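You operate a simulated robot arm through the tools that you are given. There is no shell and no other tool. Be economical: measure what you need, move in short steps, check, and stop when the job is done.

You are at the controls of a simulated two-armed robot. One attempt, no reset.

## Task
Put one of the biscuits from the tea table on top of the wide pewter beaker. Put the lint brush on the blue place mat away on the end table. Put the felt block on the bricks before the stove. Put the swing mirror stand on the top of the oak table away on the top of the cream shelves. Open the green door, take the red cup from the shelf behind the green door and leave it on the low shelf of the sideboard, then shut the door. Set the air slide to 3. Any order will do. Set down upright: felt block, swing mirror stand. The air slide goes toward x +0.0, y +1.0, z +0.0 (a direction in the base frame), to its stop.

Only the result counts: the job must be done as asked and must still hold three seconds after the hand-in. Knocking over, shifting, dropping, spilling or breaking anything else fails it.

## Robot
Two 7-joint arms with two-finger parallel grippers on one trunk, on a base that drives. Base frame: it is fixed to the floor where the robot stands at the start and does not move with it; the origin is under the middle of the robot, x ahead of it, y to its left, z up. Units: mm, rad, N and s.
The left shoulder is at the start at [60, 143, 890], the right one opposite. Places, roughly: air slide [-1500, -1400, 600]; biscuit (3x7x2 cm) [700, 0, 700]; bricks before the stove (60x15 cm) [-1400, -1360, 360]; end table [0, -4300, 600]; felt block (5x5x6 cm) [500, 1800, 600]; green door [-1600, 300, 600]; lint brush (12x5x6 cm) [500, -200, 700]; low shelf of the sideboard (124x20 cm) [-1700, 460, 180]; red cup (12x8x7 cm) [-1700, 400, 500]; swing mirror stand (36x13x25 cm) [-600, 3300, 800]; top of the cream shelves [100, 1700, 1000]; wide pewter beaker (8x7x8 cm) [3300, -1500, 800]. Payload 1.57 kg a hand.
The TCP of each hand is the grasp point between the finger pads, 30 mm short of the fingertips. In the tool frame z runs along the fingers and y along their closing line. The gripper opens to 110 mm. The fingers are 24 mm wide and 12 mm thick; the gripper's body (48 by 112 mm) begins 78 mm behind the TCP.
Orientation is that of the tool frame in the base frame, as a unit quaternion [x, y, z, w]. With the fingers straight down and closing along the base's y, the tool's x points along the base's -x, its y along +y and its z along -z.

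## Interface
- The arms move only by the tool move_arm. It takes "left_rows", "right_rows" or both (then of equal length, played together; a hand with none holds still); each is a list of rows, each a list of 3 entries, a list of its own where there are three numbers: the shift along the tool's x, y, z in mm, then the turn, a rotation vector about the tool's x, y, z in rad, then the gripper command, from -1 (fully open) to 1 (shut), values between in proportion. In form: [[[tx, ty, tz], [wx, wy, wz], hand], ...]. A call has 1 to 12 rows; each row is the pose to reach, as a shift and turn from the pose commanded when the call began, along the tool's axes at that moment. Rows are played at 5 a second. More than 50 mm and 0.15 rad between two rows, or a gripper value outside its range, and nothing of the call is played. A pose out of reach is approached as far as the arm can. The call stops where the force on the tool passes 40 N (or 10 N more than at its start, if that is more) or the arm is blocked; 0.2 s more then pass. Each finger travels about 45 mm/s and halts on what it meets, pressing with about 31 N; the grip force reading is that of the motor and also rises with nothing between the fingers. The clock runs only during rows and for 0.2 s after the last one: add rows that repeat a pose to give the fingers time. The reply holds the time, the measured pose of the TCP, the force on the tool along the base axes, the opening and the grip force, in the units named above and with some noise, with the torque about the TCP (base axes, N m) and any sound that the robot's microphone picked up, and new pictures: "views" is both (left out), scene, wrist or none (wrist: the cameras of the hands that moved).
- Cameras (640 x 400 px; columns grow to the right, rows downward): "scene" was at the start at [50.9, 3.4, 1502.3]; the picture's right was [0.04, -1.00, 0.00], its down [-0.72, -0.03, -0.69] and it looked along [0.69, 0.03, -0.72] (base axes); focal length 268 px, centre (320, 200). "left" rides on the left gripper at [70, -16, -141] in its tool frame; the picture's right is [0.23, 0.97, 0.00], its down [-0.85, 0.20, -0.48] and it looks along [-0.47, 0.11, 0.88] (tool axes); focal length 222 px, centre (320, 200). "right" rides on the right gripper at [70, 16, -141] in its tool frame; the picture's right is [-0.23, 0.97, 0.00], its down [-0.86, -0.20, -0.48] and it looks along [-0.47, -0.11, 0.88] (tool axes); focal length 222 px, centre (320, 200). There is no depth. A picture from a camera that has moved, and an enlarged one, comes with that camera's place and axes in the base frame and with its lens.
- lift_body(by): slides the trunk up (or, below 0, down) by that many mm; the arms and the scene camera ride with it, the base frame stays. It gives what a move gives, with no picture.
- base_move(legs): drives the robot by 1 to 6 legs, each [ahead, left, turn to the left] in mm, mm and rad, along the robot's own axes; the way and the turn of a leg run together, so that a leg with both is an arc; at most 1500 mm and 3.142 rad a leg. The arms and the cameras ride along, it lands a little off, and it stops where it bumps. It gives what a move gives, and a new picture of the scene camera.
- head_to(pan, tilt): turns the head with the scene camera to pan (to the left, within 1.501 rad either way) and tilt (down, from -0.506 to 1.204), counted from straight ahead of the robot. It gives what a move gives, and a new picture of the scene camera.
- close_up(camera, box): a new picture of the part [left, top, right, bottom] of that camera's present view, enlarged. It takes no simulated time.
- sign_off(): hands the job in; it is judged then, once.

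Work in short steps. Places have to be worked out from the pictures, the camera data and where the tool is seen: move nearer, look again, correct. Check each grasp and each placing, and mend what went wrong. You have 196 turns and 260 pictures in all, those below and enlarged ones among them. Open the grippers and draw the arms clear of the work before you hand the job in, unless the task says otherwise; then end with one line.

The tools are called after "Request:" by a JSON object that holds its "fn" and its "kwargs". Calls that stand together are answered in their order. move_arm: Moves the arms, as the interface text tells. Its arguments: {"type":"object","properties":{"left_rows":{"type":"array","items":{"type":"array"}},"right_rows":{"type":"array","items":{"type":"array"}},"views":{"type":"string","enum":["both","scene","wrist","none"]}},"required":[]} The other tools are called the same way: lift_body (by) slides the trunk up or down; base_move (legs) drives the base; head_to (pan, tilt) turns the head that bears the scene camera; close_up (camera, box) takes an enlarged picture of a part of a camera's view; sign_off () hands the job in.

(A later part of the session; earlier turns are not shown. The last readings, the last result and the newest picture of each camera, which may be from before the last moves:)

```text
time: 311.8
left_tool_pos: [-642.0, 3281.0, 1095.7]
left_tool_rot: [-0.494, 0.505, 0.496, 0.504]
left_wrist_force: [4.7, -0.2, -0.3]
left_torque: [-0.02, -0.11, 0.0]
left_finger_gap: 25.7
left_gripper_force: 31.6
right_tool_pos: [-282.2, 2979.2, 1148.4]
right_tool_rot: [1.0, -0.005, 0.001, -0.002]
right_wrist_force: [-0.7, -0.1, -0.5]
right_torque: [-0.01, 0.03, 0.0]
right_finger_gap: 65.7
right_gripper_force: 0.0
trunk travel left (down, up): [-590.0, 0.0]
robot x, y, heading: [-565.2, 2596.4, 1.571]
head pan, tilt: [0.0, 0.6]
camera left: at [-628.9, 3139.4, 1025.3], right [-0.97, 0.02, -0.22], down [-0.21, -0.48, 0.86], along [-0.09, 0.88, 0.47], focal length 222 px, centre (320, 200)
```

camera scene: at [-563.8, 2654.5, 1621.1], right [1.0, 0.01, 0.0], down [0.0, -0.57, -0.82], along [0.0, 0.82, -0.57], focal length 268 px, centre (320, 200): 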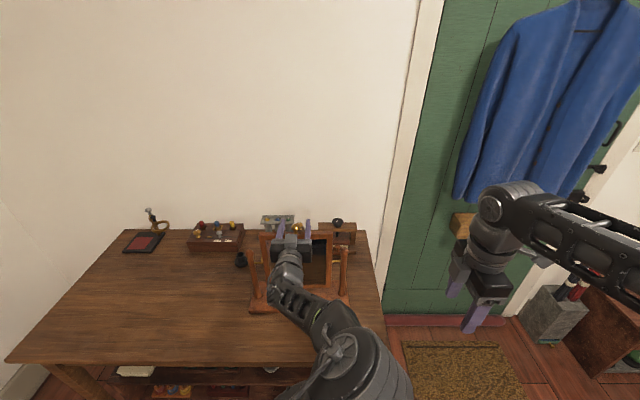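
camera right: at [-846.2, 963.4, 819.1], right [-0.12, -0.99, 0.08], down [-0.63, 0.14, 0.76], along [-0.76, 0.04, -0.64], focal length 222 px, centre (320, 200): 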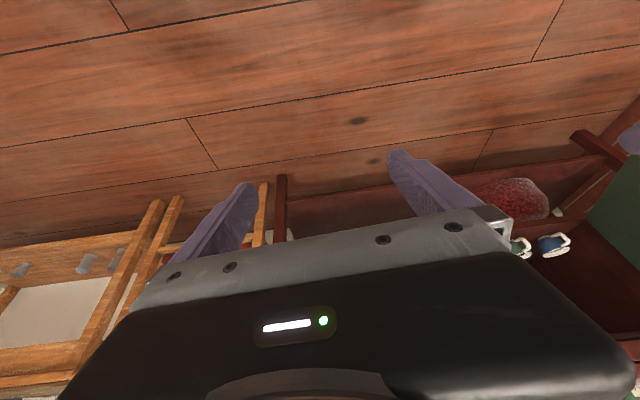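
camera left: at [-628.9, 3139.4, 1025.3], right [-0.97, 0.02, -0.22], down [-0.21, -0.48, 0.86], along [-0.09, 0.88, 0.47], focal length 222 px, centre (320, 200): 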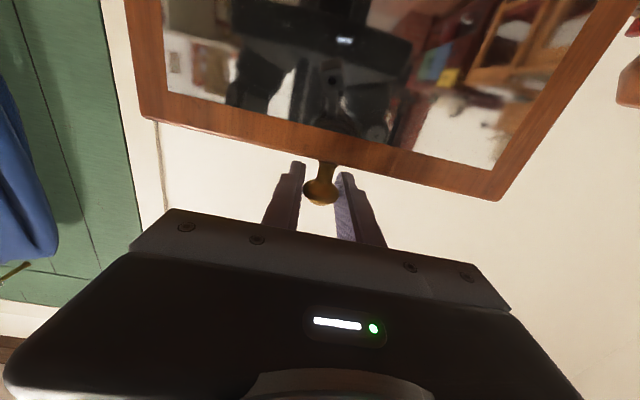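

Ball gripped (25.7 mm). Lift 40 mm slowly and check.

Request:
{"fn": "move_arm", "kwargs": {"left_rows": [[[-8, 0, 0], [0, 0, 0], 1], [[-18, 0, 0], [0, 0, 0], 1], [[-30, 0, 0], [0, 0, 0], 1], [[-42, 0, 0], [0, 0, 0], 1]], "views": "scene"}}

Request:
{"fn": "close_up", "kwargs": {"camera": "scene", "box": [210, 190, 390, 320]}}

```text
time: 312.8
left_tool_pos: [-644.0, 3282.4, 1136.3]
left_tool_rot: [-0.496, 0.505, 0.496, 0.503]
left_wrist_force: [-0.4, 1.3, -10.2]
left_torque: [0.0, 0.04, 0.0]
left_finger_gap: 25.5
left_gripper_force: 30.3
right_tool_pos: [-283.9, 2977.7, 1148.0]
right_tool_rot: [1.0, -0.006, 0.001, -0.002]
right_wrist_force: [-0.3, 0.4, -1.3]
right_torque: [-0.04, -0.03, -0.02]
right_finger_gap: 66.2
right_gripper_force: 0.0
trunk travel left (down, up): [-590.0, 0.0]
robot x, y, heading: [-565.3, 2595.7, 1.581]
head pan, tilt: [0.0, 0.6]
camera scene: at [-564.0, 2653.6, 1621.1], right [1.0, 0.01, 0.0], down [0.0, -0.57, -0.82], along [0.0, 0.82, -0.57], focal length 268 px, centre (320, 200)
```

scene: 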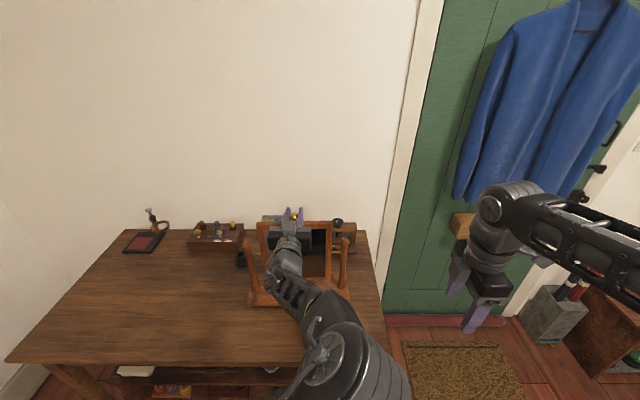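

```text
3.08 times, centred on (300, 255) of scene
camera zoom: at [-564.0, 2653.6, 1621.1], right [1.0, 0.01, 0.0], down [0.0, -0.57, -0.82], along [0.0, 0.82, -0.57], focal length 824 px, centre (382, 31)
```

zoom: 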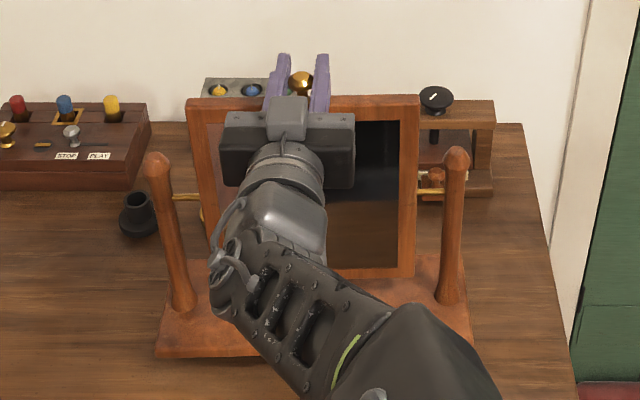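

Stand lifted and hanging level (~10 N). Shelf top ≈978, so raise another ~235 mm.

Request:
{"fn": "move_arm", "kwargs": {"left_rows": [[[-20, 0, 0], [0, 0, 0], 1], [[-45, 0, 0], [0, 0, 0], 1], [[-70, 0, 0], [0, 0, 0], 1], [[-95, 0, 0], [0, 0, 0], 1], [[-120, 0, 0], [0, 0, 0], 1], [[-145, 0, 0], [0, 0, 0], 1], [[-170, 0, 0], [0, 0, 0], 1], [[-195, 0, 0], [0, 0, 0], 1], [[-220, 0, 0], [0, 0, 0], 1], [[-235, 0, 0], [0, 0, 0], 1], [[-235, 0, 0], [0, 0, 0], 1]], "views": "scene"}}

```text
time: 315.2
left_tool_pos: [-643.1, 3281.3, 1369.7]
left_tool_rot: [-0.496, 0.505, 0.496, 0.503]
left_wrist_force: [-0.3, 0.2, -10.8]
left_torque: [0.04, -0.05, 0.02]
left_finger_gap: 25.6
left_gripper_force: 31.2
right_tool_pos: [-283.7, 2979.0, 1148.6]
right_tool_rot: [1.0, -0.006, 0.001, -0.002]
right_wrist_force: [-0.3, 0.1, 0.1]
right_torque: [0.0, 0.04, 0.0]
right_finger_gap: 65.8
right_gripper_force: 0.1
trunk travel left (down, up): [-590.0, 0.0]
robot x, y, heading: [-566.7, 2593.2, 1.577]
head pan, tilt: [0.0, 0.6]
camera scene: at [-563.9, 2653.9, 1621.1], right [1.0, 0.01, 0.0], down [0.0, -0.57, -0.82], along [0.0, 0.82, -0.57], focal length 268 px, centre (320, 200)
```

scene: 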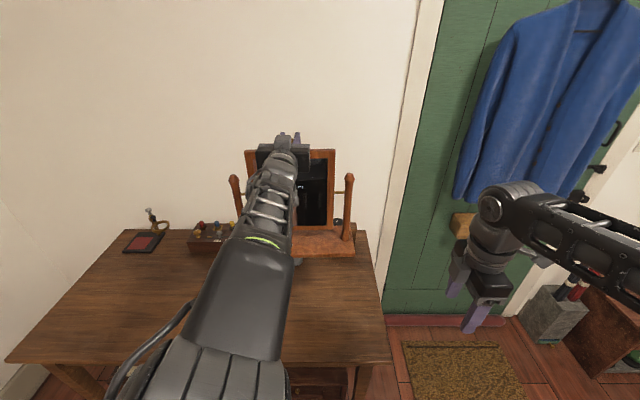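

Raise 35 mm more for margin, then drive back around to the front-left of the cream shelves.

Request:
{"fn": "move_arm", "kwargs": {"left_rows": [[[-15, 0, 0], [0, 0, 0], 1], [[-35, 0, 0], [0, 0, 0], 1], [[-35, 0, 0], [0, 0, 0], 1]], "views": "none"}}

Request:
{"fn": "base_move", "kwargs": {"legs": [[-400, 215, 0], [-1370, 0, 0]]}}

Request:
{"fn": "head_to", "kwargs": {"pan": -0.5, "tilt": 0.6}}

```text
time: 316.0
left_tool_pos: [-643.2, 3283.3, 1406.5]
left_tool_rot: [-0.495, 0.505, 0.496, 0.503]
left_wrist_force: [-0.5, -0.5, -10.3]
left_torque: [0.01, 0.0, -0.04]
left_finger_gap: 25.6
left_gripper_force: 30.8
right_tool_pos: [-283.0, 2978.5, 1147.4]
right_tool_rot: [1.0, -0.007, 0.001, -0.002]
right_wrist_force: [-0.4, 1.0, 0.5]
right_torque: [-0.03, 0.03, 0.0]
right_finger_gap: 66.0
right_gripper_force: 0.2
trunk travel left (down, up): [-590.0, 0.0]
robot x, y, heading: [-565.0, 2590.0, 1.579]
head pan, tilt: [0.0, 0.6]
```

```text
time: 325.1
left_tool_pos: [-851.5, 1535.2, 1407.1]
left_tool_rot: [-0.496, 0.504, 0.497, 0.503]
left_wrist_force: [-0.4, 0.6, -9.9]
left_torque: [0.01, -0.04, 0.0]
left_finger_gap: 25.6
left_gripper_force: 30.8
right_tool_pos: [-490.0, 1231.7, 1147.8]
right_tool_rot: [1.0, -0.004, 0.0, -0.002]
right_wrist_force: [-0.2, -0.7, 0.6]
right_torque: [0.01, -0.03, 0.0]
right_finger_gap: 66.1
right_gripper_force: 0.0
trunk travel left (down, up): [-590.0, 0.0]
robot x, y, heading: [-771.9, 845.7, 1.574]
head pan, tilt: [0.0, 0.6]
camera scene: at [-770.0, 907.2, 1621.1], right [1.0, 0.01, 0.0], down [0.0, -0.57, -0.82], along [-0.01, 0.82, -0.57], focal length 268 px, centre (320, 200)
```

scene: 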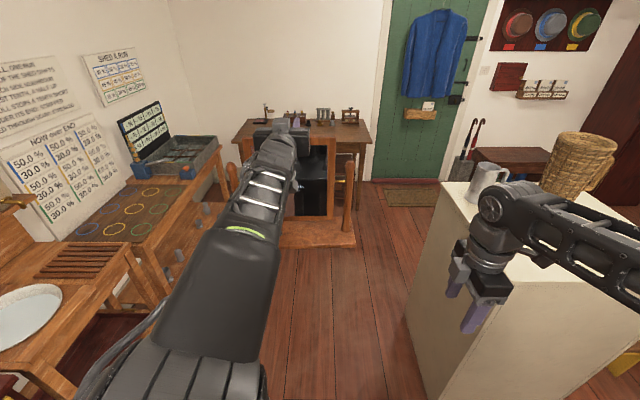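

```text
time: 326.0
left_tool_pos: [-849.7, 1536.1, 1405.7]
left_tool_rot: [-0.497, 0.504, 0.497, 0.503]
left_wrist_force: [0.1, -0.2, -9.6]
left_torque: [0.03, 0.0, 0.01]
left_finger_gap: 25.3
left_gripper_force: 30.6
right_tool_pos: [-489.5, 1233.4, 1148.1]
right_tool_rot: [1.0, -0.005, 0.001, -0.002]
right_wrist_force: [-0.9, -0.4, -0.6]
right_torque: [-0.03, -0.02, 0.0]
right_finger_gap: 66.0
right_gripper_force: 0.0
trunk travel left (down, up): [-590.0, 0.0]
robot x, y, heading: [-767.8, 847.1, 1.579]
head pan, tilt: [-0.499, 0.6]
camera scene: at [-727.7, 897.1, 1621.1], right [0.88, -0.47, 0.0], down [-0.27, -0.5, -0.82], along [0.39, 0.73, -0.57], focal length 268 px, centre (320, 200)
```

scene: 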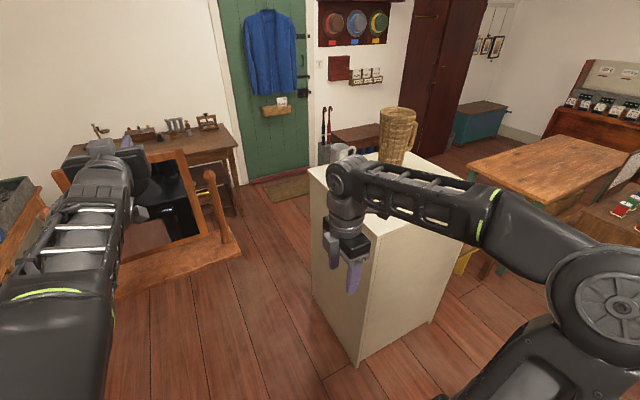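

Strafe right so the mirror comes over the free front part of the shelf top.

Request:
{"fn": "base_move", "kwargs": {"legs": [[0, -930, 0]]}}

Request:
{"fn": "head_to", "kwargs": {"pan": 0.05, "tilt": 0.6}}

```text
time: 331.0
left_tool_pos: [97.9, 1541.0, 1406.2]
left_tool_rot: [-0.496, 0.505, 0.496, 0.503]
left_wrist_force: [-0.1, 0.5, -10.6]
left_torque: [0.04, -0.01, 0.03]
left_finger_gap: 25.7
left_gripper_force: 30.9
right_tool_pos: [456.2, 1237.7, 1147.4]
right_tool_rot: [1.0, -0.007, 0.001, -0.001]
right_wrist_force: [-0.2, 0.5, 0.8]
right_torque: [0.0, 0.01, -0.02]
right_finger_gap: 66.2
right_gripper_force: 0.1
trunk travel left (down, up): [-590.0, 0.0]
robot x, y, heading: [178.3, 850.6, 1.573]
head pan, tilt: [-0.499, 0.6]
camera scene: at [218.4, 902.6, 1621.1], right [0.88, -0.47, 0.0], down [-0.27, -0.5, -0.82], along [0.39, 0.73, -0.57], focal length 268 px, centre (320, 200)
```

scene: 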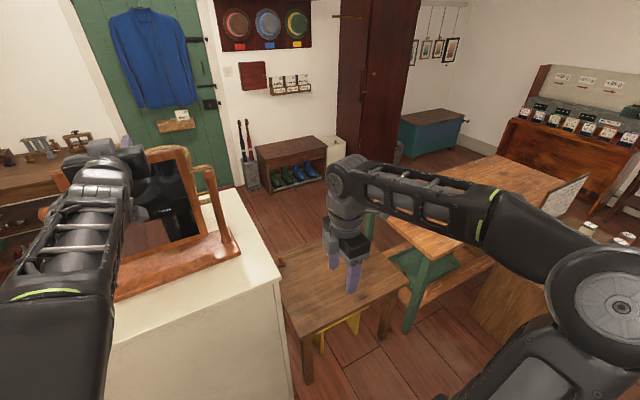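

```text
time: 331.9
left_tool_pos: [96.0, 1541.5, 1404.6]
left_tool_rot: [-0.496, 0.506, 0.496, 0.503]
left_wrist_force: [0.5, 0.6, -10.5]
left_torque: [0.0, -0.04, 0.0]
left_finger_gap: 25.7
left_gripper_force: 31.4
right_tool_pos: [456.1, 1238.6, 1147.2]
right_tool_rot: [1.0, -0.006, 0.0, -0.002]
right_wrist_force: [0.5, 0.7, -0.4]
right_torque: [0.01, 0.0, 0.02]
right_finger_gap: 66.0
right_gripper_force: 0.0
trunk travel left (down, up): [-590.0, 0.0]
robot x, y, heading: [174.0, 854.4, 1.577]
head pan, tilt: [0.051, 0.6]
camera scene: at [171.2, 913.0, 1621.1], right [1.0, 0.05, 0.0], down [0.03, -0.56, -0.82], along [-0.04, 0.82, -0.57], focal length 268 px, centre (320, 200)
```

scene: 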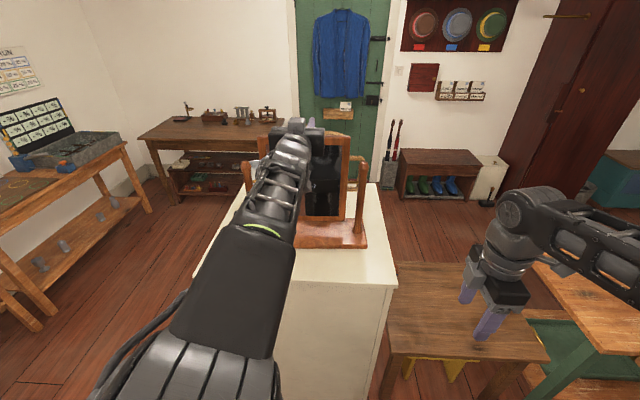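

Mirror is over the clear front of the shelf top. Lower, slowly near contact (expected TCP ≈1338).

Request:
{"fn": "move_arm", "kwargs": {"left_rows": [[[15, 0, 0], [0, 0, 0], 1], [[30, 0, 0], [0, 0, 0], 1], [[42, 0, 0], [0, 0, 0], 1], [[48, 0, 0], [0, 0, 0], 1], [[54, 0, 0], [0, 0, 0], 1], [[58, 0, 0], [0, 0, 0], 1], [[62, 0, 0], [0, 0, 0], 1], [[66, 0, 0], [0, 0, 0], 1]], "views": "none"}}

Request:
{"fn": "close_up", "kwargs": {"camera": "scene", "box": [190, 110, 410, 290]}}

```text
time: 333.7
left_tool_pos: [95.8, 1541.6, 1346.4]
left_tool_rot: [-0.493, 0.502, 0.498, 0.507]
left_wrist_force: [-3.0, 3.9, 16.4]
left_torque: [-0.6, 0.02, -0.05]
left_finger_gap: 25.8
left_gripper_force: 31.1
right_tool_pos: [456.6, 1236.6, 1149.7]
right_tool_rot: [1.0, -0.005, 0.0, -0.002]
right_wrist_force: [-0.4, -0.6, -1.0]
right_torque: [-0.01, -0.03, 0.0]
right_finger_gap: 66.2
right_gripper_force: 0.2
trunk travel left (down, up): [-590.0, 0.0]
robot x, y, heading: [173.3, 853.4, 1.576]
head pan, tilt: [0.051, 0.6]
```

```text
2.22 times, centred on (300, 200) of scene
camera zoom: at [170.9, 910.7, 1621.7], right [1.0, 0.05, 0.0], down [0.03, -0.56, -0.83], along [-0.05, 0.82, -0.56], focal length 596 px, centre (364, 200)
```

zoom: 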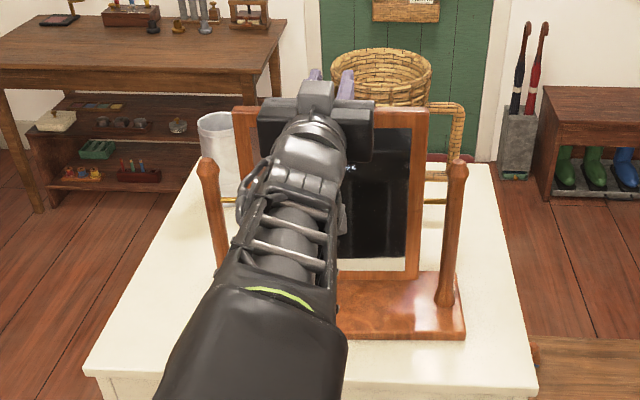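

Base is on the shelf (pressing). Ease up 4 mm, open, and check before backing away.

Request:
{"fn": "move_arm", "kwargs": {"left_rows": [[[-4, 0, 0], [0, 0, 0], 1], [[-4, 0, 0], [0, 0, 0], 0.4], [[-4, 0, 0], [0, 0, 0], 0.0], [[-4, 0, 0], [0, 0, 0], -0.2], [[-4, 0, 0], [0, 0, 0], -0.2]], "views": "none"}}

Request:
{"fn": "base_move", "kwargs": {"legs": [[-150, 0, 0]]}}

```text
time: 334.9
left_tool_pos: [98.3, 1540.0, 1344.5]
left_tool_rot: [-0.496, 0.504, 0.496, 0.504]
left_wrist_force: [-0.1, 0.4, 0.2]
left_torque: [-0.05, -0.01, -0.03]
left_finger_gap: 65.9
left_gripper_force: 0.1
right_tool_pos: [457.5, 1237.3, 1147.8]
right_tool_rot: [1.0, -0.005, 0.001, -0.001]
right_wrist_force: [0.1, -0.3, -0.1]
right_torque: [0.02, 0.03, -0.02]
right_finger_gap: 65.9
right_gripper_force: 0.0
trunk travel left (down, up): [-590.0, 0.0]
robot x, y, heading: [171.4, 851.3, 1.576]
head pan, tilt: [0.051, 0.6]
```

```text
time: 336.3
left_tool_pos: [97.9, 1389.5, 1344.6]
left_tool_rot: [-0.495, 0.505, 0.496, 0.504]
left_wrist_force: [-0.9, -0.5, -0.2]
left_torque: [-0.01, 0.03, -0.01]
left_finger_gap: 66.0
left_gripper_force: 0.1
right_tool_pos: [456.2, 1085.5, 1148.8]
right_tool_rot: [1.0, -0.005, 0.0, -0.003]
right_wrist_force: [0.4, -0.6, -0.5]
right_torque: [0.06, 0.0, -0.02]
right_finger_gap: 66.1
right_gripper_force: 0.2
trunk travel left (down, up): [-590.0, 0.0]
robot x, y, heading: [180.4, 704.1, 1.573]
head pan, tilt: [0.051, 0.6]
camera scene: at [171.8, 760.1, 1621.3], right [1.0, 0.06, 0.0], down [0.03, -0.56, -0.83], along [-0.05, 0.82, -0.56], focal length 268 px, centre (320, 200)
```

scene: 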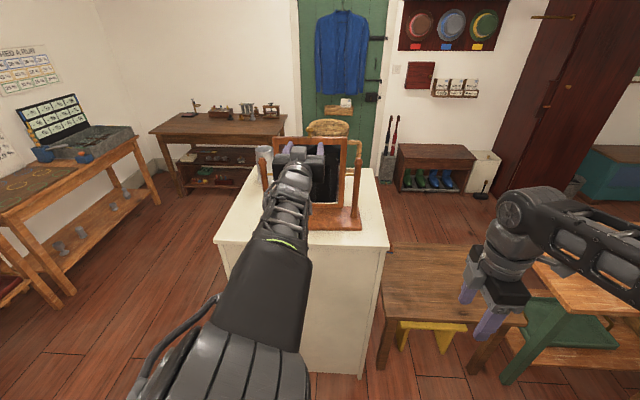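

Mirror stands upright on the cream shelves. Fold the left arm, turn round, and drive around to behind the small table.

Request:
{"fn": "move_arm", "kwargs": {"left_rows": [[[0, 0, -40], [0, 0.138, 0], -0.5], [[0, 0, -80], [0, 0.276, 0], -1], [[0, 0, -120], [0, 0.414, 0], -1], [[20, 0, -150], [0, 0.552, 0], -1], [[50, 0, -180], [0, 0.69, 0], -1], [[85, 0, -205], [0, 0.828, 0], -1], [[120, 0, -230], [0, 0.966, 0], -1], [[155, 0, -255], [0, 1.104, 0], -1], [[190, 0, -275], [0, 1.242, 0], -1], [[225, 0, -290], [0, 1.38, 0], -1], [[250, 0, -300], [0, 1.38, 0], -1]], "views": "none"}}

Request:
{"fn": "base_move", "kwargs": {"legs": [[0, 0, -1.571], [0, 0, -1.571], [0, -960, 0], [-1500, 0, 0], [-290, 0, 0]]}}

Request:
{"fn": "head_to", "kwargs": {"pan": 0.9, "tilt": 0.55}}

```text
time: 338.7
left_tool_pos: [93.8, 1087.9, 1092.3]
left_tool_rot: [-0.699, 0.709, 0.067, 0.067]
left_wrist_force: [-0.4, -0.7, 0.0]
left_torque: [0.01, 0.02, -0.02]
left_finger_gap: 110.0
left_gripper_force: 0.1
right_tool_pos: [456.5, 1088.3, 1148.3]
right_tool_rot: [1.0, -0.006, 0.001, -0.003]
right_wrist_force: [0.5, 0.2, -0.4]
right_torque: [0.02, 0.01, 0.0]
right_finger_gap: 65.9
right_gripper_force: 0.1
trunk travel left (down, up): [-590.0, 0.0]
robot x, y, heading: [173.9, 703.6, 1.575]
head pan, tilt: [0.051, 0.6]
```

```text
time: 360.0
left_tool_pos: [-741.3, 2098.7, 1092.2]
left_tool_rot: [0.699, 0.708, -0.066, 0.068]
left_wrist_force: [0.4, -0.1, -0.9]
left_torque: [-0.01, 0.01, 0.01]
left_finger_gap: 110.1
left_gripper_force: 0.0
right_tool_pos: [-1104.1, 2091.6, 1148.6]
right_tool_rot: [-0.009, 1.0, -0.003, 0.0]
right_wrist_force: [0.2, -0.4, 0.9]
right_torque: [-0.04, -0.01, -0.01]
right_finger_gap: 65.7
right_gripper_force: 0.1
trunk travel left (down, up): [-590.0, 0.0]
robot x, y, heading: [-833.2, 2482.8, -1.536]
head pan, tilt: [0.051, 0.6]
camera scene: at [-827.7, 2424.8, 1621.2], right [-1.0, -0.08, 0.0], down [-0.05, 0.56, -0.83], along [0.07, -0.82, -0.56], focal length 268 px, centre (320, 200)
```

scene: 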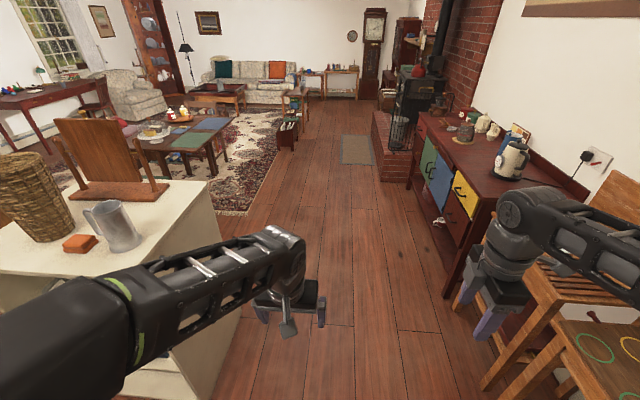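

```text
time: 361.1
left_tool_pos: [-740.8, 2097.4, 1093.1]
left_tool_rot: [0.7, 0.708, -0.066, 0.068]
left_wrist_force: [-1.2, 0.7, -0.5]
left_torque: [0.0, 0.04, -0.01]
left_finger_gap: 110.3
left_gripper_force: 0.0
right_tool_pos: [-1103.1, 2088.9, 1147.5]
right_tool_rot: [-0.008, 1.0, -0.003, 0.0]
right_wrist_force: [0.1, 0.0, 0.1]
right_torque: [-0.02, -0.01, 0.01]
right_finger_gap: 65.9
right_gripper_force: 0.0
trunk travel left (down, up): [-590.0, 0.0]
robot x, y, heading: [-833.4, 2482.5, -1.531]
head pan, tilt: [0.901, 0.55]
camera scene: at [-762.9, 2458.1, 1625.7], right [-0.59, -0.8, 0.0], down [-0.42, 0.31, -0.85], along [0.69, -0.51, -0.52], focal length 268 px, centre (320, 200)
```

scene: 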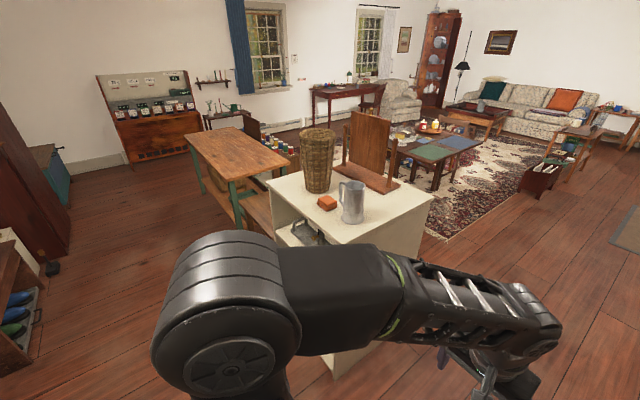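

Clear behind the shelves. Strafe to behind the small table.

Request:
{"fn": "base_move", "kwargs": {"legs": [[0, 1440, -0.04]]}}

Request:
{"fn": "head_to", "kwargs": {"pan": -0.1, "tilt": 0.85}}

```text
time: 368.3
left_tool_pos: [689.7, 2131.2, 1093.0]
left_tool_rot: [0.707, 0.701, -0.067, 0.067]
left_wrist_force: [0.5, 1.5, 1.0]
left_torque: [0.01, 0.01, 0.0]
left_finger_gap: 110.4
left_gripper_force: 0.1
right_tool_pos: [325.8, 2129.1, 1147.7]
right_tool_rot: [0.001, 1.0, -0.002, -0.001]
right_wrist_force: [-0.1, -1.0, -1.0]
right_torque: [-0.02, -0.01, 0.03]
right_finger_gap: 66.1
right_gripper_force: 0.1
trunk travel left (down, up): [-590.0, 0.0]
robot x, y, heading: [602.4, 2512.9, -1.558]
head pan, tilt: [0.901, 0.55]
camera scene: at [674.7, 2492.0, 1625.7], right [-0.61, -0.79, 0.0], down [-0.41, 0.32, -0.85], along [0.68, -0.52, -0.52], focal length 268 px, centre (320, 200)
```

scene: 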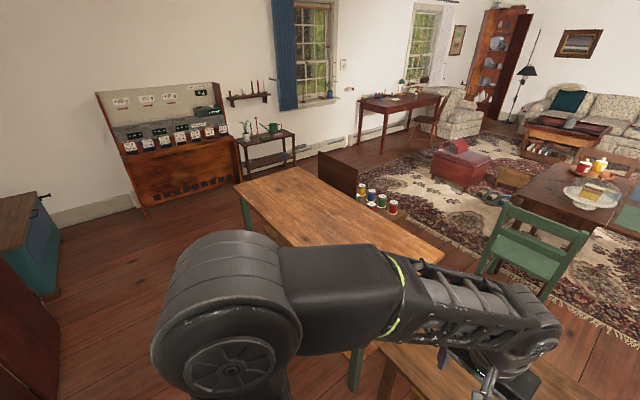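

```text
time: 369.6
left_tool_pos: [689.3, 2130.5, 1092.2]
left_tool_rot: [0.706, 0.702, -0.066, 0.068]
left_wrist_force: [0.3, -0.5, 0.6]
left_torque: [-0.02, -0.01, -0.01]
left_finger_gap: 110.0
left_gripper_force: 0.0
right_tool_pos: [325.2, 2129.0, 1148.6]
right_tool_rot: [0.001, 1.0, -0.002, -0.001]
right_wrist_force: [0.5, -0.1, 0.7]
right_torque: [-0.04, -0.02, -0.01]
right_finger_gap: 65.9
right_gripper_force: 0.1
trunk travel left (down, up): [-590.0, 0.0]
robot x, y, heading: [601.7, 2515.7, -1.556]
head pan, tilt: [-0.099, 0.85]
camera scene: at [596.6, 2468.9, 1600.3], right [-1.0, 0.08, 0.0], down [0.06, 0.75, -0.66], along [-0.06, -0.66, -0.75], focal length 268 px, centre (320, 200)
```

scene: 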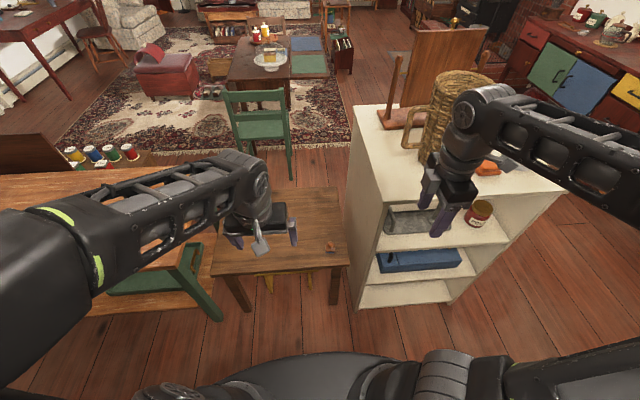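

Felt block seen at ≈[498,1865] on the small table. Move the base a little closer, then bring the right hand above it.

Request:
{"fn": "base_move", "kwargs": {"legs": [[95, 45, -0.015]]}}

Request:
{"fn": "move_arm", "kwargs": {"right_rows": [[[-45, 0, 0], [0, 0, 0], -0.5], [[-90, 0, 20], [0, 0, 0], -0.5], [[-128, -10, 50], [0, 0, 0], -0.5], [[-128, -50, 80], [0, 0, 0], -0.5], [[-128, -90, 110], [0, 0, 0], -0.5], [[-128, -130, 140], [0, 0, 0], -0.5], [[-128, -165, 175], [0, 0, 0], -0.5], [[-128, -169, 220], [0, 0, 0], -0.5], [[-128, -169, 268], [0, 0, 0], -0.5], [[-128, -169, 315], [0, 0, 0], -0.5]], "views": "wrist"}}

```text
time: 370.7
left_tool_pos: [729.3, 2034.5, 1091.9]
left_tool_rot: [0.712, 0.696, -0.066, 0.067]
left_wrist_force: [1.2, 0.3, -0.5]
left_torque: [0.0, -0.01, -0.03]
left_finger_gap: 109.7
left_gripper_force: 0.0
right_tool_pos: [365.6, 2039.1, 1149.4]
right_tool_rot: [0.009, 1.0, -0.002, -0.001]
right_wrist_force: [0.5, -0.6, 0.2]
right_torque: [0.03, 0.0, 0.0]
right_finger_gap: 66.1
right_gripper_force: 0.1
trunk travel left (down, up): [-590.0, 0.0]
robot x, y, heading: [648.0, 2422.6, -1.569]
head pan, tilt: [-0.099, 0.85]
camera scene: at [641.7, 2372.9, 1600.2], right [-0.99, 0.1, 0.0], down [0.07, 0.75, -0.66], along [-0.07, -0.66, -0.75], focal length 268 px, centre (320, 200)
```

scene: 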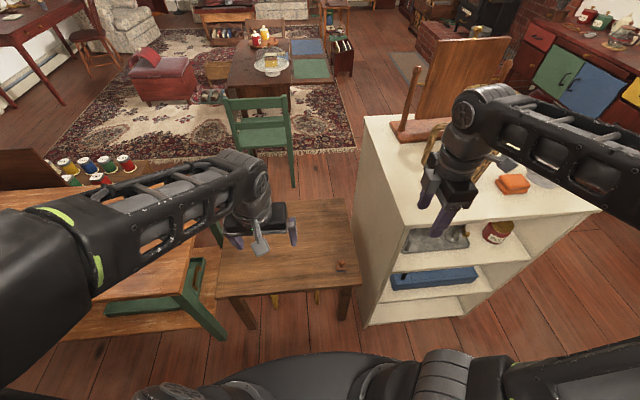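

```text
time: 372.9
left_tool_pos: [729.3, 2034.8, 1092.5]
left_tool_rot: [0.712, 0.696, -0.066, 0.066]
left_wrist_force: [0.3, -0.4, 0.2]
left_torque: [-0.02, 0.0, 0.0]
left_finger_gap: 110.2
left_gripper_force: 0.0
right_tool_pos: [491.1, 1865.8, 832.1]
right_tool_rot: [0.008, 1.0, -0.002, -0.001]
right_wrist_force: [0.0, 0.5, -0.5]
right_torque: [0.0, 0.02, 0.01]
right_finger_gap: 82.7
right_gripper_force: 0.0
trunk travel left (down, up): [-590.0, 0.0]
robot x, y, heading: [648.4, 2425.1, -1.57]
head pan, tilt: [-0.099, 0.85]
camera right: at [422.5, 1884.0, 973.2], right [0.24, 0.97, 0.0], down [0.85, -0.21, 0.48], along [0.46, -0.12, -0.88], focal length 222 px, centre (320, 200)
```

right: 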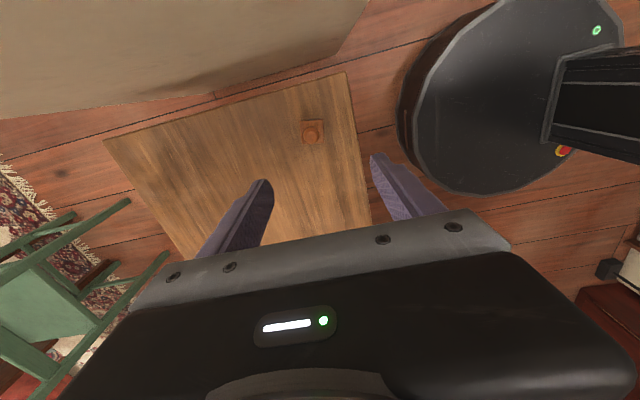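

Triangulated block ≈[496,1851], knob z≈590, so table ≈535. Shift and descend to TCP 630, look again.

Request:
{"fn": "move_arm", "kwargs": {"right_rows": [[[-5, -15, 45], [0, 0, 0], -0.4], [[-5, -15, 90], [0, 0, 0], -0.4], [[-5, -15, 135], [0, 0, 0], -0.4], [[-5, -15, 180], [0, 0, 0], -0.4], [[-5, -15, 202], [0, 0, 0], -0.4]], "views": "wrist"}}

```text
time: 374.1
left_tool_pos: [728.2, 2035.4, 1092.3]
left_tool_rot: [0.712, 0.696, -0.068, 0.066]
left_wrist_force: [0.2, 0.1, -0.1]
left_torque: [0.02, 0.0, 0.01]
left_finger_gap: 110.3
left_gripper_force: 0.1
right_tool_pos: [493.8, 1852.8, 631.4]
right_tool_rot: [0.008, 1.0, -0.002, -0.002]
right_wrist_force: [0.5, -0.8, -0.6]
right_torque: [0.01, 0.0, 0.02]
right_finger_gap: 76.9
right_gripper_force: 0.0
trunk travel left (down, up): [-590.0, 0.0]
robot x, y, heading: [649.4, 2419.8, -1.569]
head pan, tilt: [-0.099, 0.85]
camera right: at [426.0, 1870.4, 773.2], right [0.24, 0.97, 0.0], down [0.85, -0.21, 0.48], along [0.46, -0.12, -0.88], focal length 222 px, centre (320, 200)
```

right: 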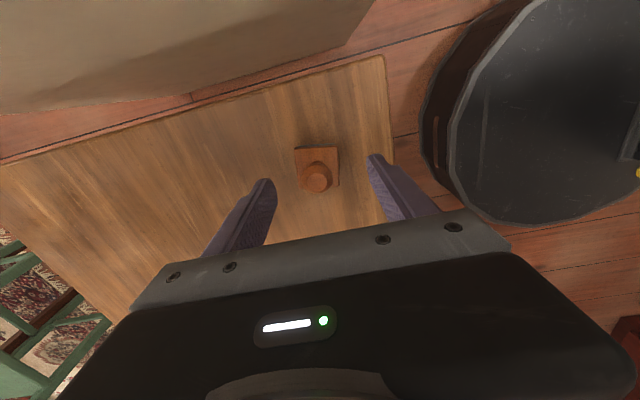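

Refine: centre ≈[504,1847], rotated ~0.2 rad. Align, and descend stepwise to near the table.

Request:
{"fn": "move_arm", "kwargs": {"right_rows": [[[-10, -5, 15], [0, 0, 0.1], -0.4], [[-10, -5, 35], [0, 0, 0.21], -0.4], [[-10, -5, 55], [0, 0, 0.21], -0.4], [[-10, -5, 65], [0, 0, 0.21], -0.4], [[-10, -5, 70], [0, 0, 0.21], -0.4], [[-10, -5, 74], [0, 0, 0.21], -0.4]], "views": "wrist"}}

```text
time: 375.1
left_tool_pos: [726.6, 2035.3, 1091.9]
left_tool_rot: [0.711, 0.697, -0.068, 0.067]
left_wrist_force: [0.1, -0.3, 0.6]
left_torque: [0.03, 0.0, -0.05]
left_finger_gap: 109.9
left_gripper_force: 0.1
right_tool_pos: [504.5, 1842.1, 580.1]
right_tool_rot: [0.114, 0.993, -0.004, -0.001]
right_wrist_force: [-0.5, 6.4, 21.2]
right_torque: [1.2, -0.42, 0.25]
right_finger_gap: 82.2
right_gripper_force: 3.4
trunk travel left (down, up): [-590.0, 0.0]
robot x, y, heading: [649.7, 2420.6, -1.575]
head pan, tilt: [-0.099, 0.85]
stopped in row 4 (right hand): the force on the tool passed its limit (the readings are from after the stop); the commanded pose is now the measured one
camera right: at [441.2, 1875.3, 721.7], right [0.44, 0.9, -0.01], down [0.79, -0.39, 0.48], along [0.43, -0.22, -0.88], focal length 222 px, centre (320, 200)
```

right: 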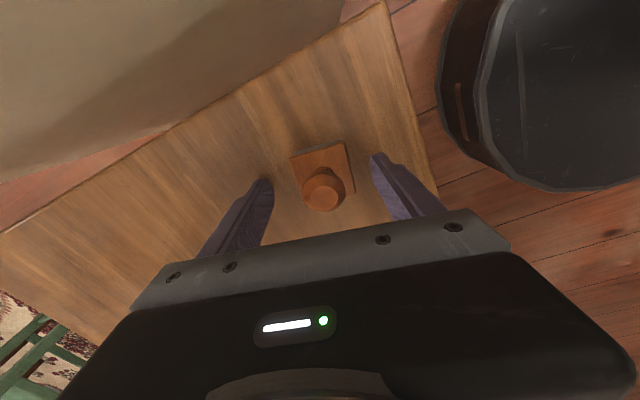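

Aligned; tips touch the table (z≈550). Raise 5 mm, close, and lift.

Request:
{"fn": "move_arm", "kwargs": {"right_rows": [[[0, 0, -6], [0, 0, 0], -0.3], [[0, 0, -6], [0, 0, 0], 0.3], [[0, 0, -6], [0, 0, 0], 1], [[0, 0, -6], [0, 0, 0], 1], [[0, 0, -6], [0, 0, 0], 1], [[0, 0, -30], [0, 0, 0], 1], [[0, 0, -75], [0, 0, 0], 1], [[0, 0, -120], [0, 0, 0], 1], [[0, 0, -165], [0, 0, 0], 1]], "views": "wrist"}}

```text
time: 377.1
left_tool_pos: [728.9, 2036.7, 1092.1]
left_tool_rot: [0.712, 0.696, -0.067, 0.068]
left_wrist_force: [-0.4, 0.6, 0.0]
left_torque: [-0.02, 0.0, -0.02]
left_finger_gap: 109.9
left_gripper_force: 0.0
right_tool_pos: [506.7, 1843.0, 744.0]
right_tool_rot: [0.114, 0.993, -0.004, -0.001]
right_wrist_force: [0.2, -0.2, -0.1]
right_torque: [-0.03, -0.01, 0.02]
right_finger_gap: 40.8
right_gripper_force: 31.2
trunk travel left (down, up): [-590.0, 0.0]
robot x, y, heading: [647.7, 2422.6, -1.576]
head pan, tilt: [-0.099, 0.85]
camera right: at [443.8, 1876.6, 884.8], right [0.44, 0.9, -0.01], down [0.79, -0.39, 0.48], along [0.43, -0.22, -0.88], focal length 222 px, centre (320, 200)
```

right: 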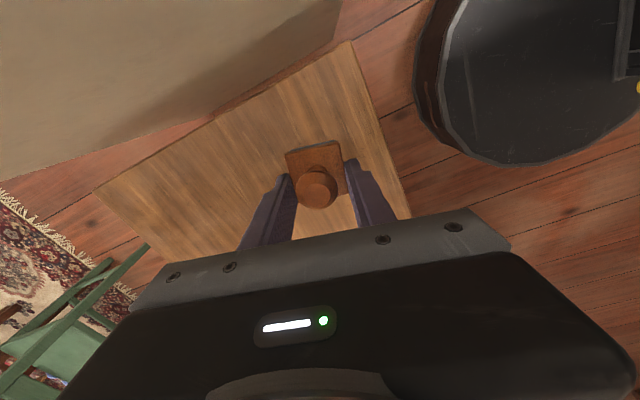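

Block held (41 mm). Raise and draw back, then drive round the left of the shelves toward the stove.

Request:
{"fn": "move_arm", "kwargs": {"right_rows": [[[0, 0, -45], [0, 0, 0], 1], [[0, 0, -90], [0, 0, 0], 1], [[0, 10, -135], [0, 0, 0], 1], [[0, 40, -180], [0, 0, 0], 1], [[0, 75, -215], [0, 0, 0], 1], [[0, 110, -250], [0, 0, 0], 1], [[0, 140, -280], [0, 0, 0], 1]], "views": "none"}}

Request:
{"fn": "base_move", "kwargs": {"legs": [[-130, 0, 0], [0, -1450, 0], [1400, 0, 0], [1400, 0, 0]]}}

```text
refused: row 4 steps farther than a row can; nothing moved
```

```text
time: 379.8
left_tool_pos: [603.4, 2164.9, 1092.9]
left_tool_rot: [0.709, 0.699, -0.066, 0.066]
left_wrist_force: [0.8, -0.6, 0.4]
left_torque: [-0.02, 0.0, 0.01]
left_finger_gap: 110.0
left_gripper_force: 0.1
right_tool_pos: [404.2, 1976.4, 743.4]
right_tool_rot: [0.096, 0.995, -0.001, 0.007]
right_wrist_force: [-0.3, -0.7, -0.5]
right_torque: [0.0, 0.02, -0.02]
right_finger_gap: 41.0
right_gripper_force: 30.9
trunk travel left (down, up): [-590.0, 0.0]
robot x, y, heading: [516.8, 2554.3, -1.562]
head pan, tilt: [-0.099, 0.85]
stopped in leg 2: the robot was blocked; the commanded pose is now the measured one
camera scene: at [514.3, 2503.9, 1600.4], right [-1.0, 0.09, 0.0], down [0.07, 0.75, -0.66], along [-0.06, -0.66, -0.75], focal length 268 px, centre (320, 200)
```

scene: 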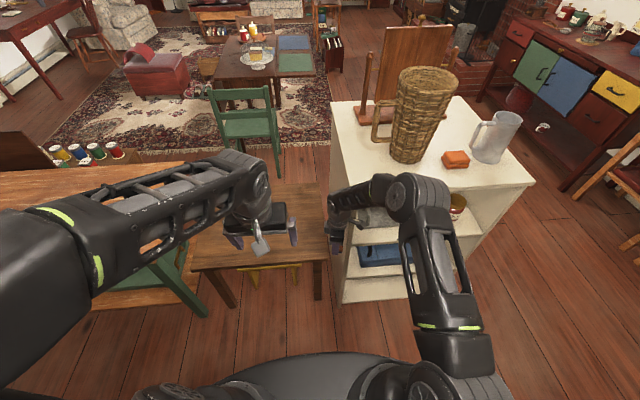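

The arm move was refused and the hand bumped the shelf side; everything is still standing. Back off to +x, then raise the arm properly.

Request:
{"fn": "base_move", "kwargs": {"legs": [[0, 110, 0], [-60, 0, 0]]}}

Request:
{"fn": "move_arm", "kwargs": {"right_rows": [[[0, 0, -40], [0, 0, 0], 1], [[0, 0, -80], [0, 0, 0], 1], [[0, 0, -120], [0, 0, 0], 1], [[0, 0, -160], [0, 0, 0], 1], [[0, 0, -200], [0, 0, 0], 1], [[0, 0, -240], [0, 0, 0], 1], [[0, 0, -280], [0, 0, 0], 1], [[0, 40, -290], [0, 0, 0], 1], [[0, 80, -300], [0, 0, 0], 1]], "views": "wrist"}}

```text
time: 381.6
left_tool_pos: [713.1, 2226.7, 1093.0]
left_tool_rot: [0.71, 0.698, -0.067, 0.068]
left_wrist_force: [0.0, 0.4, -0.4]
left_torque: [-0.04, 0.02, 0.0]
left_finger_gap: 110.2
left_gripper_force: 0.0
right_tool_pos: [512.9, 2037.9, 744.7]
right_tool_rot: [0.096, 0.995, -0.002, 0.006]
right_wrist_force: [0.1, -0.4, 0.6]
right_torque: [-0.03, -0.03, -0.03]
right_finger_gap: 40.8
right_gripper_force: 30.8
trunk travel left (down, up): [-590.0, 0.0]
robot x, y, heading: [630.2, 2611.3, -1.564]
head pan, tilt: [-0.099, 0.85]
camera scene: at [624.1, 2567.0, 1600.4], right [-1.0, 0.09, 0.0], down [0.07, 0.75, -0.66], along [-0.06, -0.66, -0.75], focal length 268 px, centre (320, 200)
```

scene: 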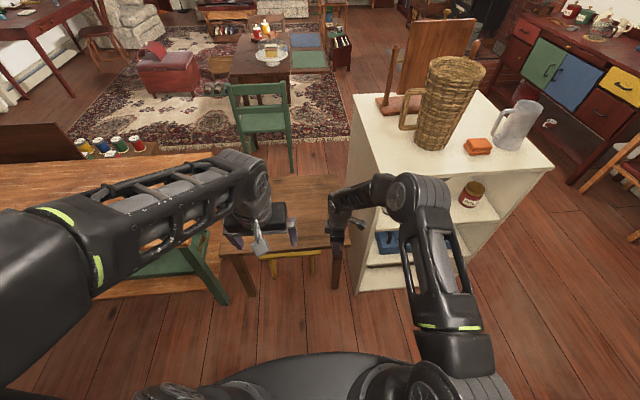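

```text
time: 383.6
left_tool_pos: [712.6, 2226.8, 1092.2]
left_tool_rot: [0.709, 0.698, -0.068, 0.067]
left_wrist_force: [0.2, 0.0, -0.6]
left_torque: [0.02, -0.01, 0.02]
left_finger_gap: 109.9
left_gripper_force: 0.1
right_tool_pos: [524.7, 2114.0, 1043.9]
right_tool_rot: [0.098, 0.995, -0.001, 0.007]
right_wrist_force: [0.1, -0.3, 0.1]
right_torque: [-0.02, -0.01, 0.0]
right_finger_gap: 41.1
right_gripper_force: 31.0
trunk travel left (down, up): [-590.0, 0.0]
robot x, y, heading: [630.8, 2612.1, -1.564]
head pan, tilt: [-0.099, 0.85]
camera right: at [458.4, 2145.7, 1183.9], right [0.41, 0.91, 0.0], down [0.79, -0.36, 0.49], along [0.45, -0.2, -0.87], focal length 222 px, centre (320, 200)
```

right: 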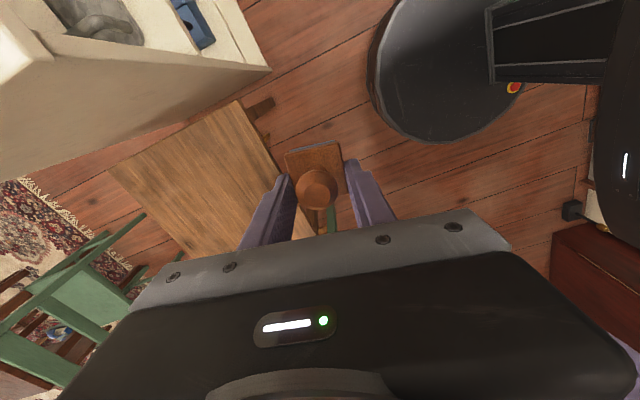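

Drive: strafe past the shelf, then down the room to the stove, and turn to face it.

Request:
{"fn": "base_move", "kwargs": {"legs": [[0, -1430, 0], [1400, 0, 0], [1400, 0, 0], [1280, 0, 0], [0, 0, -1.57]]}}

Request:
{"fn": "lift_body", "kwargs": {"by": -250}}

Request:
{"fn": "head_to", "kwargs": {"pan": 0, "tilt": 0.8}}

```text
time: 413.7
left_tool_pos: [-1247.1, -1511.5, 1092.9]
left_tool_rot: [0.995, -0.023, -0.094, -0.002]
left_wrist_force: [0.1, -0.2, -0.3]
left_torque: [0.03, 0.03, -0.01]
left_finger_gap: 110.1
left_gripper_force: 0.0
right_tool_pos: [-1354.1, -1319.1, 1044.2]
right_tool_rot: [0.782, 0.623, -0.005, 0.004]
right_wrist_force: [-0.7, -0.1, -0.6]
right_torque: [0.02, 0.02, 0.03]
right_finger_gap: 40.8
right_gripper_force: 31.1
trunk travel left (down, up): [-590.0, 0.0]
robot x, y, heading: [-859.9, -1440.3, 3.117]
head pan, tilt: [-0.099, 0.85]
camera scene: at [-906.6, -1433.0, 1600.3], right [0.12, 0.99, 0.0], down [0.75, -0.09, -0.66], along [-0.65, 0.08, -0.75], focal length 268 px, centre (320, 200)
```

scene: 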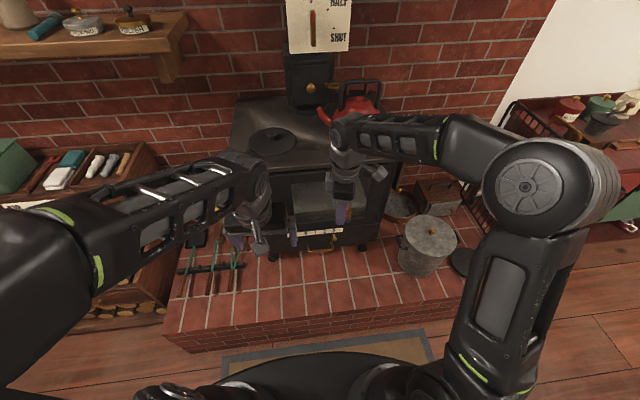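

```text
time: 416.2
left_tool_pos: [-1248.0, -1512.7, 842.7]
left_tool_rot: [0.995, -0.023, -0.096, -0.001]
left_wrist_force: [0.1, 0.8, -0.3]
left_torque: [0.02, -0.01, -0.04]
left_finger_gap: 109.8
left_gripper_force: 0.1
right_tool_pos: [-1354.7, -1320.3, 792.0]
right_tool_rot: [0.782, 0.623, -0.006, 0.004]
right_wrist_force: [0.4, 0.2, -0.1]
right_torque: [-0.01, 0.01, 0.0]
right_finger_gap: 41.0
right_gripper_force: 30.8
trunk travel left (down, up): [-340.0, 250.0]
robot x, y, heading: [-860.4, -1441.6, 3.116]
head pan, tilt: [-0.099, 0.85]
```

```text
time: 416.9
left_tool_pos: [-1247.2, -1512.5, 841.8]
left_tool_rot: [0.995, -0.024, -0.095, -0.001]
left_wrist_force: [0.5, 1.0, 0.5]
left_torque: [-0.02, 0.0, 0.03]
left_finger_gap: 109.9
left_gripper_force: 0.0
right_tool_pos: [-1355.2, -1321.0, 794.1]
right_tool_rot: [0.782, 0.623, -0.007, 0.004]
right_wrist_force: [-0.1, -0.4, -0.5]
right_torque: [0.01, 0.01, 0.02]
right_finger_gap: 40.9
right_gripper_force: 31.0
trunk travel left (down, up): [-340.0, 250.0]
robot x, y, heading: [-858.6, -1441.3, 3.12]
head pan, tilt: [0.0, 0.799]
camera scene: at [-909.7, -1440.8, 1354.3], right [0.03, 1.0, 0.0], down [0.72, -0.02, -0.7], along [-0.7, 0.02, -0.72], focal length 268 px, centre (320, 200)
```

scene: 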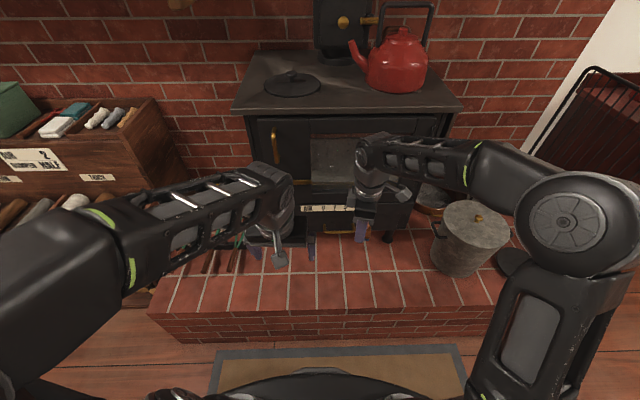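

Move above the bricks at ≈[-1400,-1330] and descend to TCP 450.

Request:
{"fn": "move_arm", "kwargs": {"right_rows": [[[-10, -21, 20], [0, 0, 0], 1], [[-20, -42, 40], [0, 0, 0], 1], [[-20, -42, 85], [0, 0, 0], 1], [[-20, -42, 130], [0, 0, 0], 1], [[-20, -42, 175], [0, 0, 0], 1], [[-20, -42, 220], [0, 0, 0], 1], [[-20, -42, 265], [0, 0, 0], 1], [[-20, -42, 310], [0, 0, 0], 1], [[-20, -42, 345], [0, 0, 0], 1]], "views": "wrist"}}

```text
time: 418.9
left_tool_pos: [-1249.2, -1512.4, 842.9]
left_tool_rot: [0.995, -0.023, -0.093, -0.001]
left_wrist_force: [-0.6, -0.2, 0.0]
left_torque: [0.02, 0.03, -0.01]
left_finger_gap: 110.0
left_gripper_force: 0.1
right_tool_pos: [-1401.5, -1334.8, 449.0]
right_tool_rot: [0.782, 0.624, -0.006, 0.004]
right_wrist_force: [1.1, -0.1, -1.1]
right_torque: [0.01, -0.01, -0.02]
right_finger_gap: 41.1
right_gripper_force: 31.4
trunk travel left (down, up): [-340.0, 250.0]
robot x, y, heading: [-856.4, -1441.9, 3.116]
head pan, tilt: [0.0, 0.799]
camera right: at [-1368.8, -1268.9, 587.9], right [0.9, -0.44, 0.0], down [-0.38, -0.78, 0.49], along [-0.21, -0.44, -0.87], focal length 222 px, centre (320, 200)
```

right: 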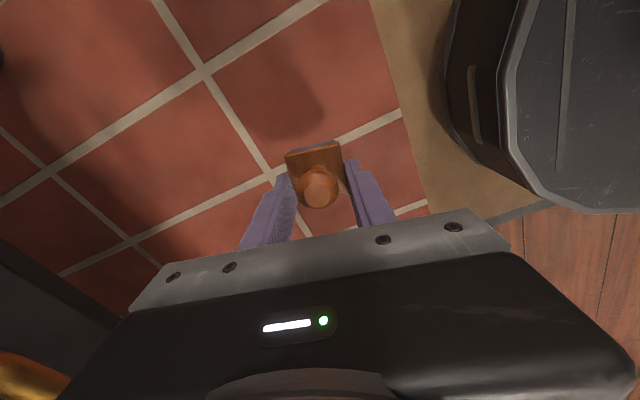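

Lower in small steps to contact.

Request:
{"fn": "move_arm", "kwargs": {"right_rows": [[[0, 0, 12], [0, 0, 0], 1], [[0, 0, 24], [0, 0, 0], 1], [[0, 0, 34], [0, 0, 0], 1], [[0, 0, 42], [0, 0, 0], 1], [[0, 0, 48], [0, 0, 0], 1], [[0, 0, 54], [0, 0, 0], 1], [[0, 0, 60], [0, 0, 0], 1], [[0, 0, 66], [0, 0, 0], 1], [[0, 0, 72], [0, 0, 0], 1], [[0, 0, 78], [0, 0, 0], 1], [[0, 0, 84], [0, 0, 0], 1], [[0, 0, 90], [0, 0, 0], 1]], "views": "none"}}

```text
time: 420.6
left_tool_pos: [-1245.9, -1513.3, 842.7]
left_tool_rot: [0.995, -0.023, -0.096, -0.001]
left_wrist_force: [-0.8, 0.2, 0.1]
left_torque: [0.0, 0.0, -0.03]
left_finger_gap: 110.2
left_gripper_force: 0.1
right_tool_pos: [-1401.2, -1337.3, 393.3]
right_tool_rot: [0.782, 0.623, -0.005, 0.003]
right_wrist_force: [11.0, 1.8, 26.8]
right_torque: [0.21, -0.28, -0.06]
right_finger_gap: 41.1
right_gripper_force: 30.9
trunk travel left (down, up): [-340.0, 250.0]
robot x, y, heading: [-860.6, -1442.3, 3.118]
head pan, tilt: [0.0, 0.799]
stopped in row 8 (right hand): the force on the tool passed its limit (the readings are from after the stop); the commanded pose is now the measured one
```

Contact at TCP 393 (bricks ≈357). Ease up 2 mm, open, and lift straight off.

Request:
{"fn": "move_arm", "kwargs": {"right_rows": [[[0, 0, -2], [0, 0, 0], 1], [[0, 0, -2], [0, 0, 0], 0.1], [[0, 0, -2], [0, 0, 0], -0.3], [[0, 0, -2], [0, 0, 0], -0.5], [[0, 0, -40], [0, 0, 0], -0.5], [[0, 0, -85], [0, 0, 0], -0.5], [[0, 0, -130], [0, 0, 0], -0.5]], "views": "wrist"}}

```text
time: 422.2
left_tool_pos: [-1247.9, -1512.1, 843.8]
left_tool_rot: [0.995, -0.024, -0.094, -0.001]
left_wrist_force: [0.2, 0.1, 0.2]
left_torque: [0.0, 0.02, -0.02]
left_finger_gap: 109.8
left_gripper_force: 0.0
right_tool_pos: [-1399.4, -1336.2, 521.5]
right_tool_rot: [0.782, 0.623, -0.004, 0.004]
right_wrist_force: [-0.2, 0.1, -1.0]
right_torque: [-0.03, -0.02, 0.0]
right_finger_gap: 82.7
right_gripper_force: 0.0
trunk travel left (down, up): [-340.0, 250.0]
robot x, y, heading: [-862.1, -1442.2, 3.115]
head pan, tilt: [0.0, 0.799]
camera right: at [-1367.6, -1269.0, 661.1], right [0.9, -0.44, 0.0], down [-0.38, -0.78, 0.49], along [-0.21, -0.44, -0.87], focal length 222 px, centre (320, 200)
```

right: 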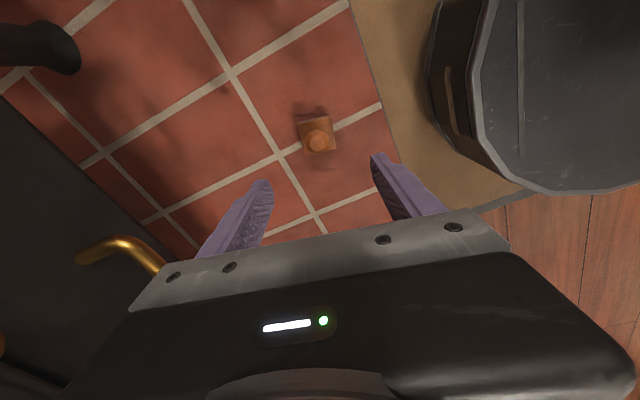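

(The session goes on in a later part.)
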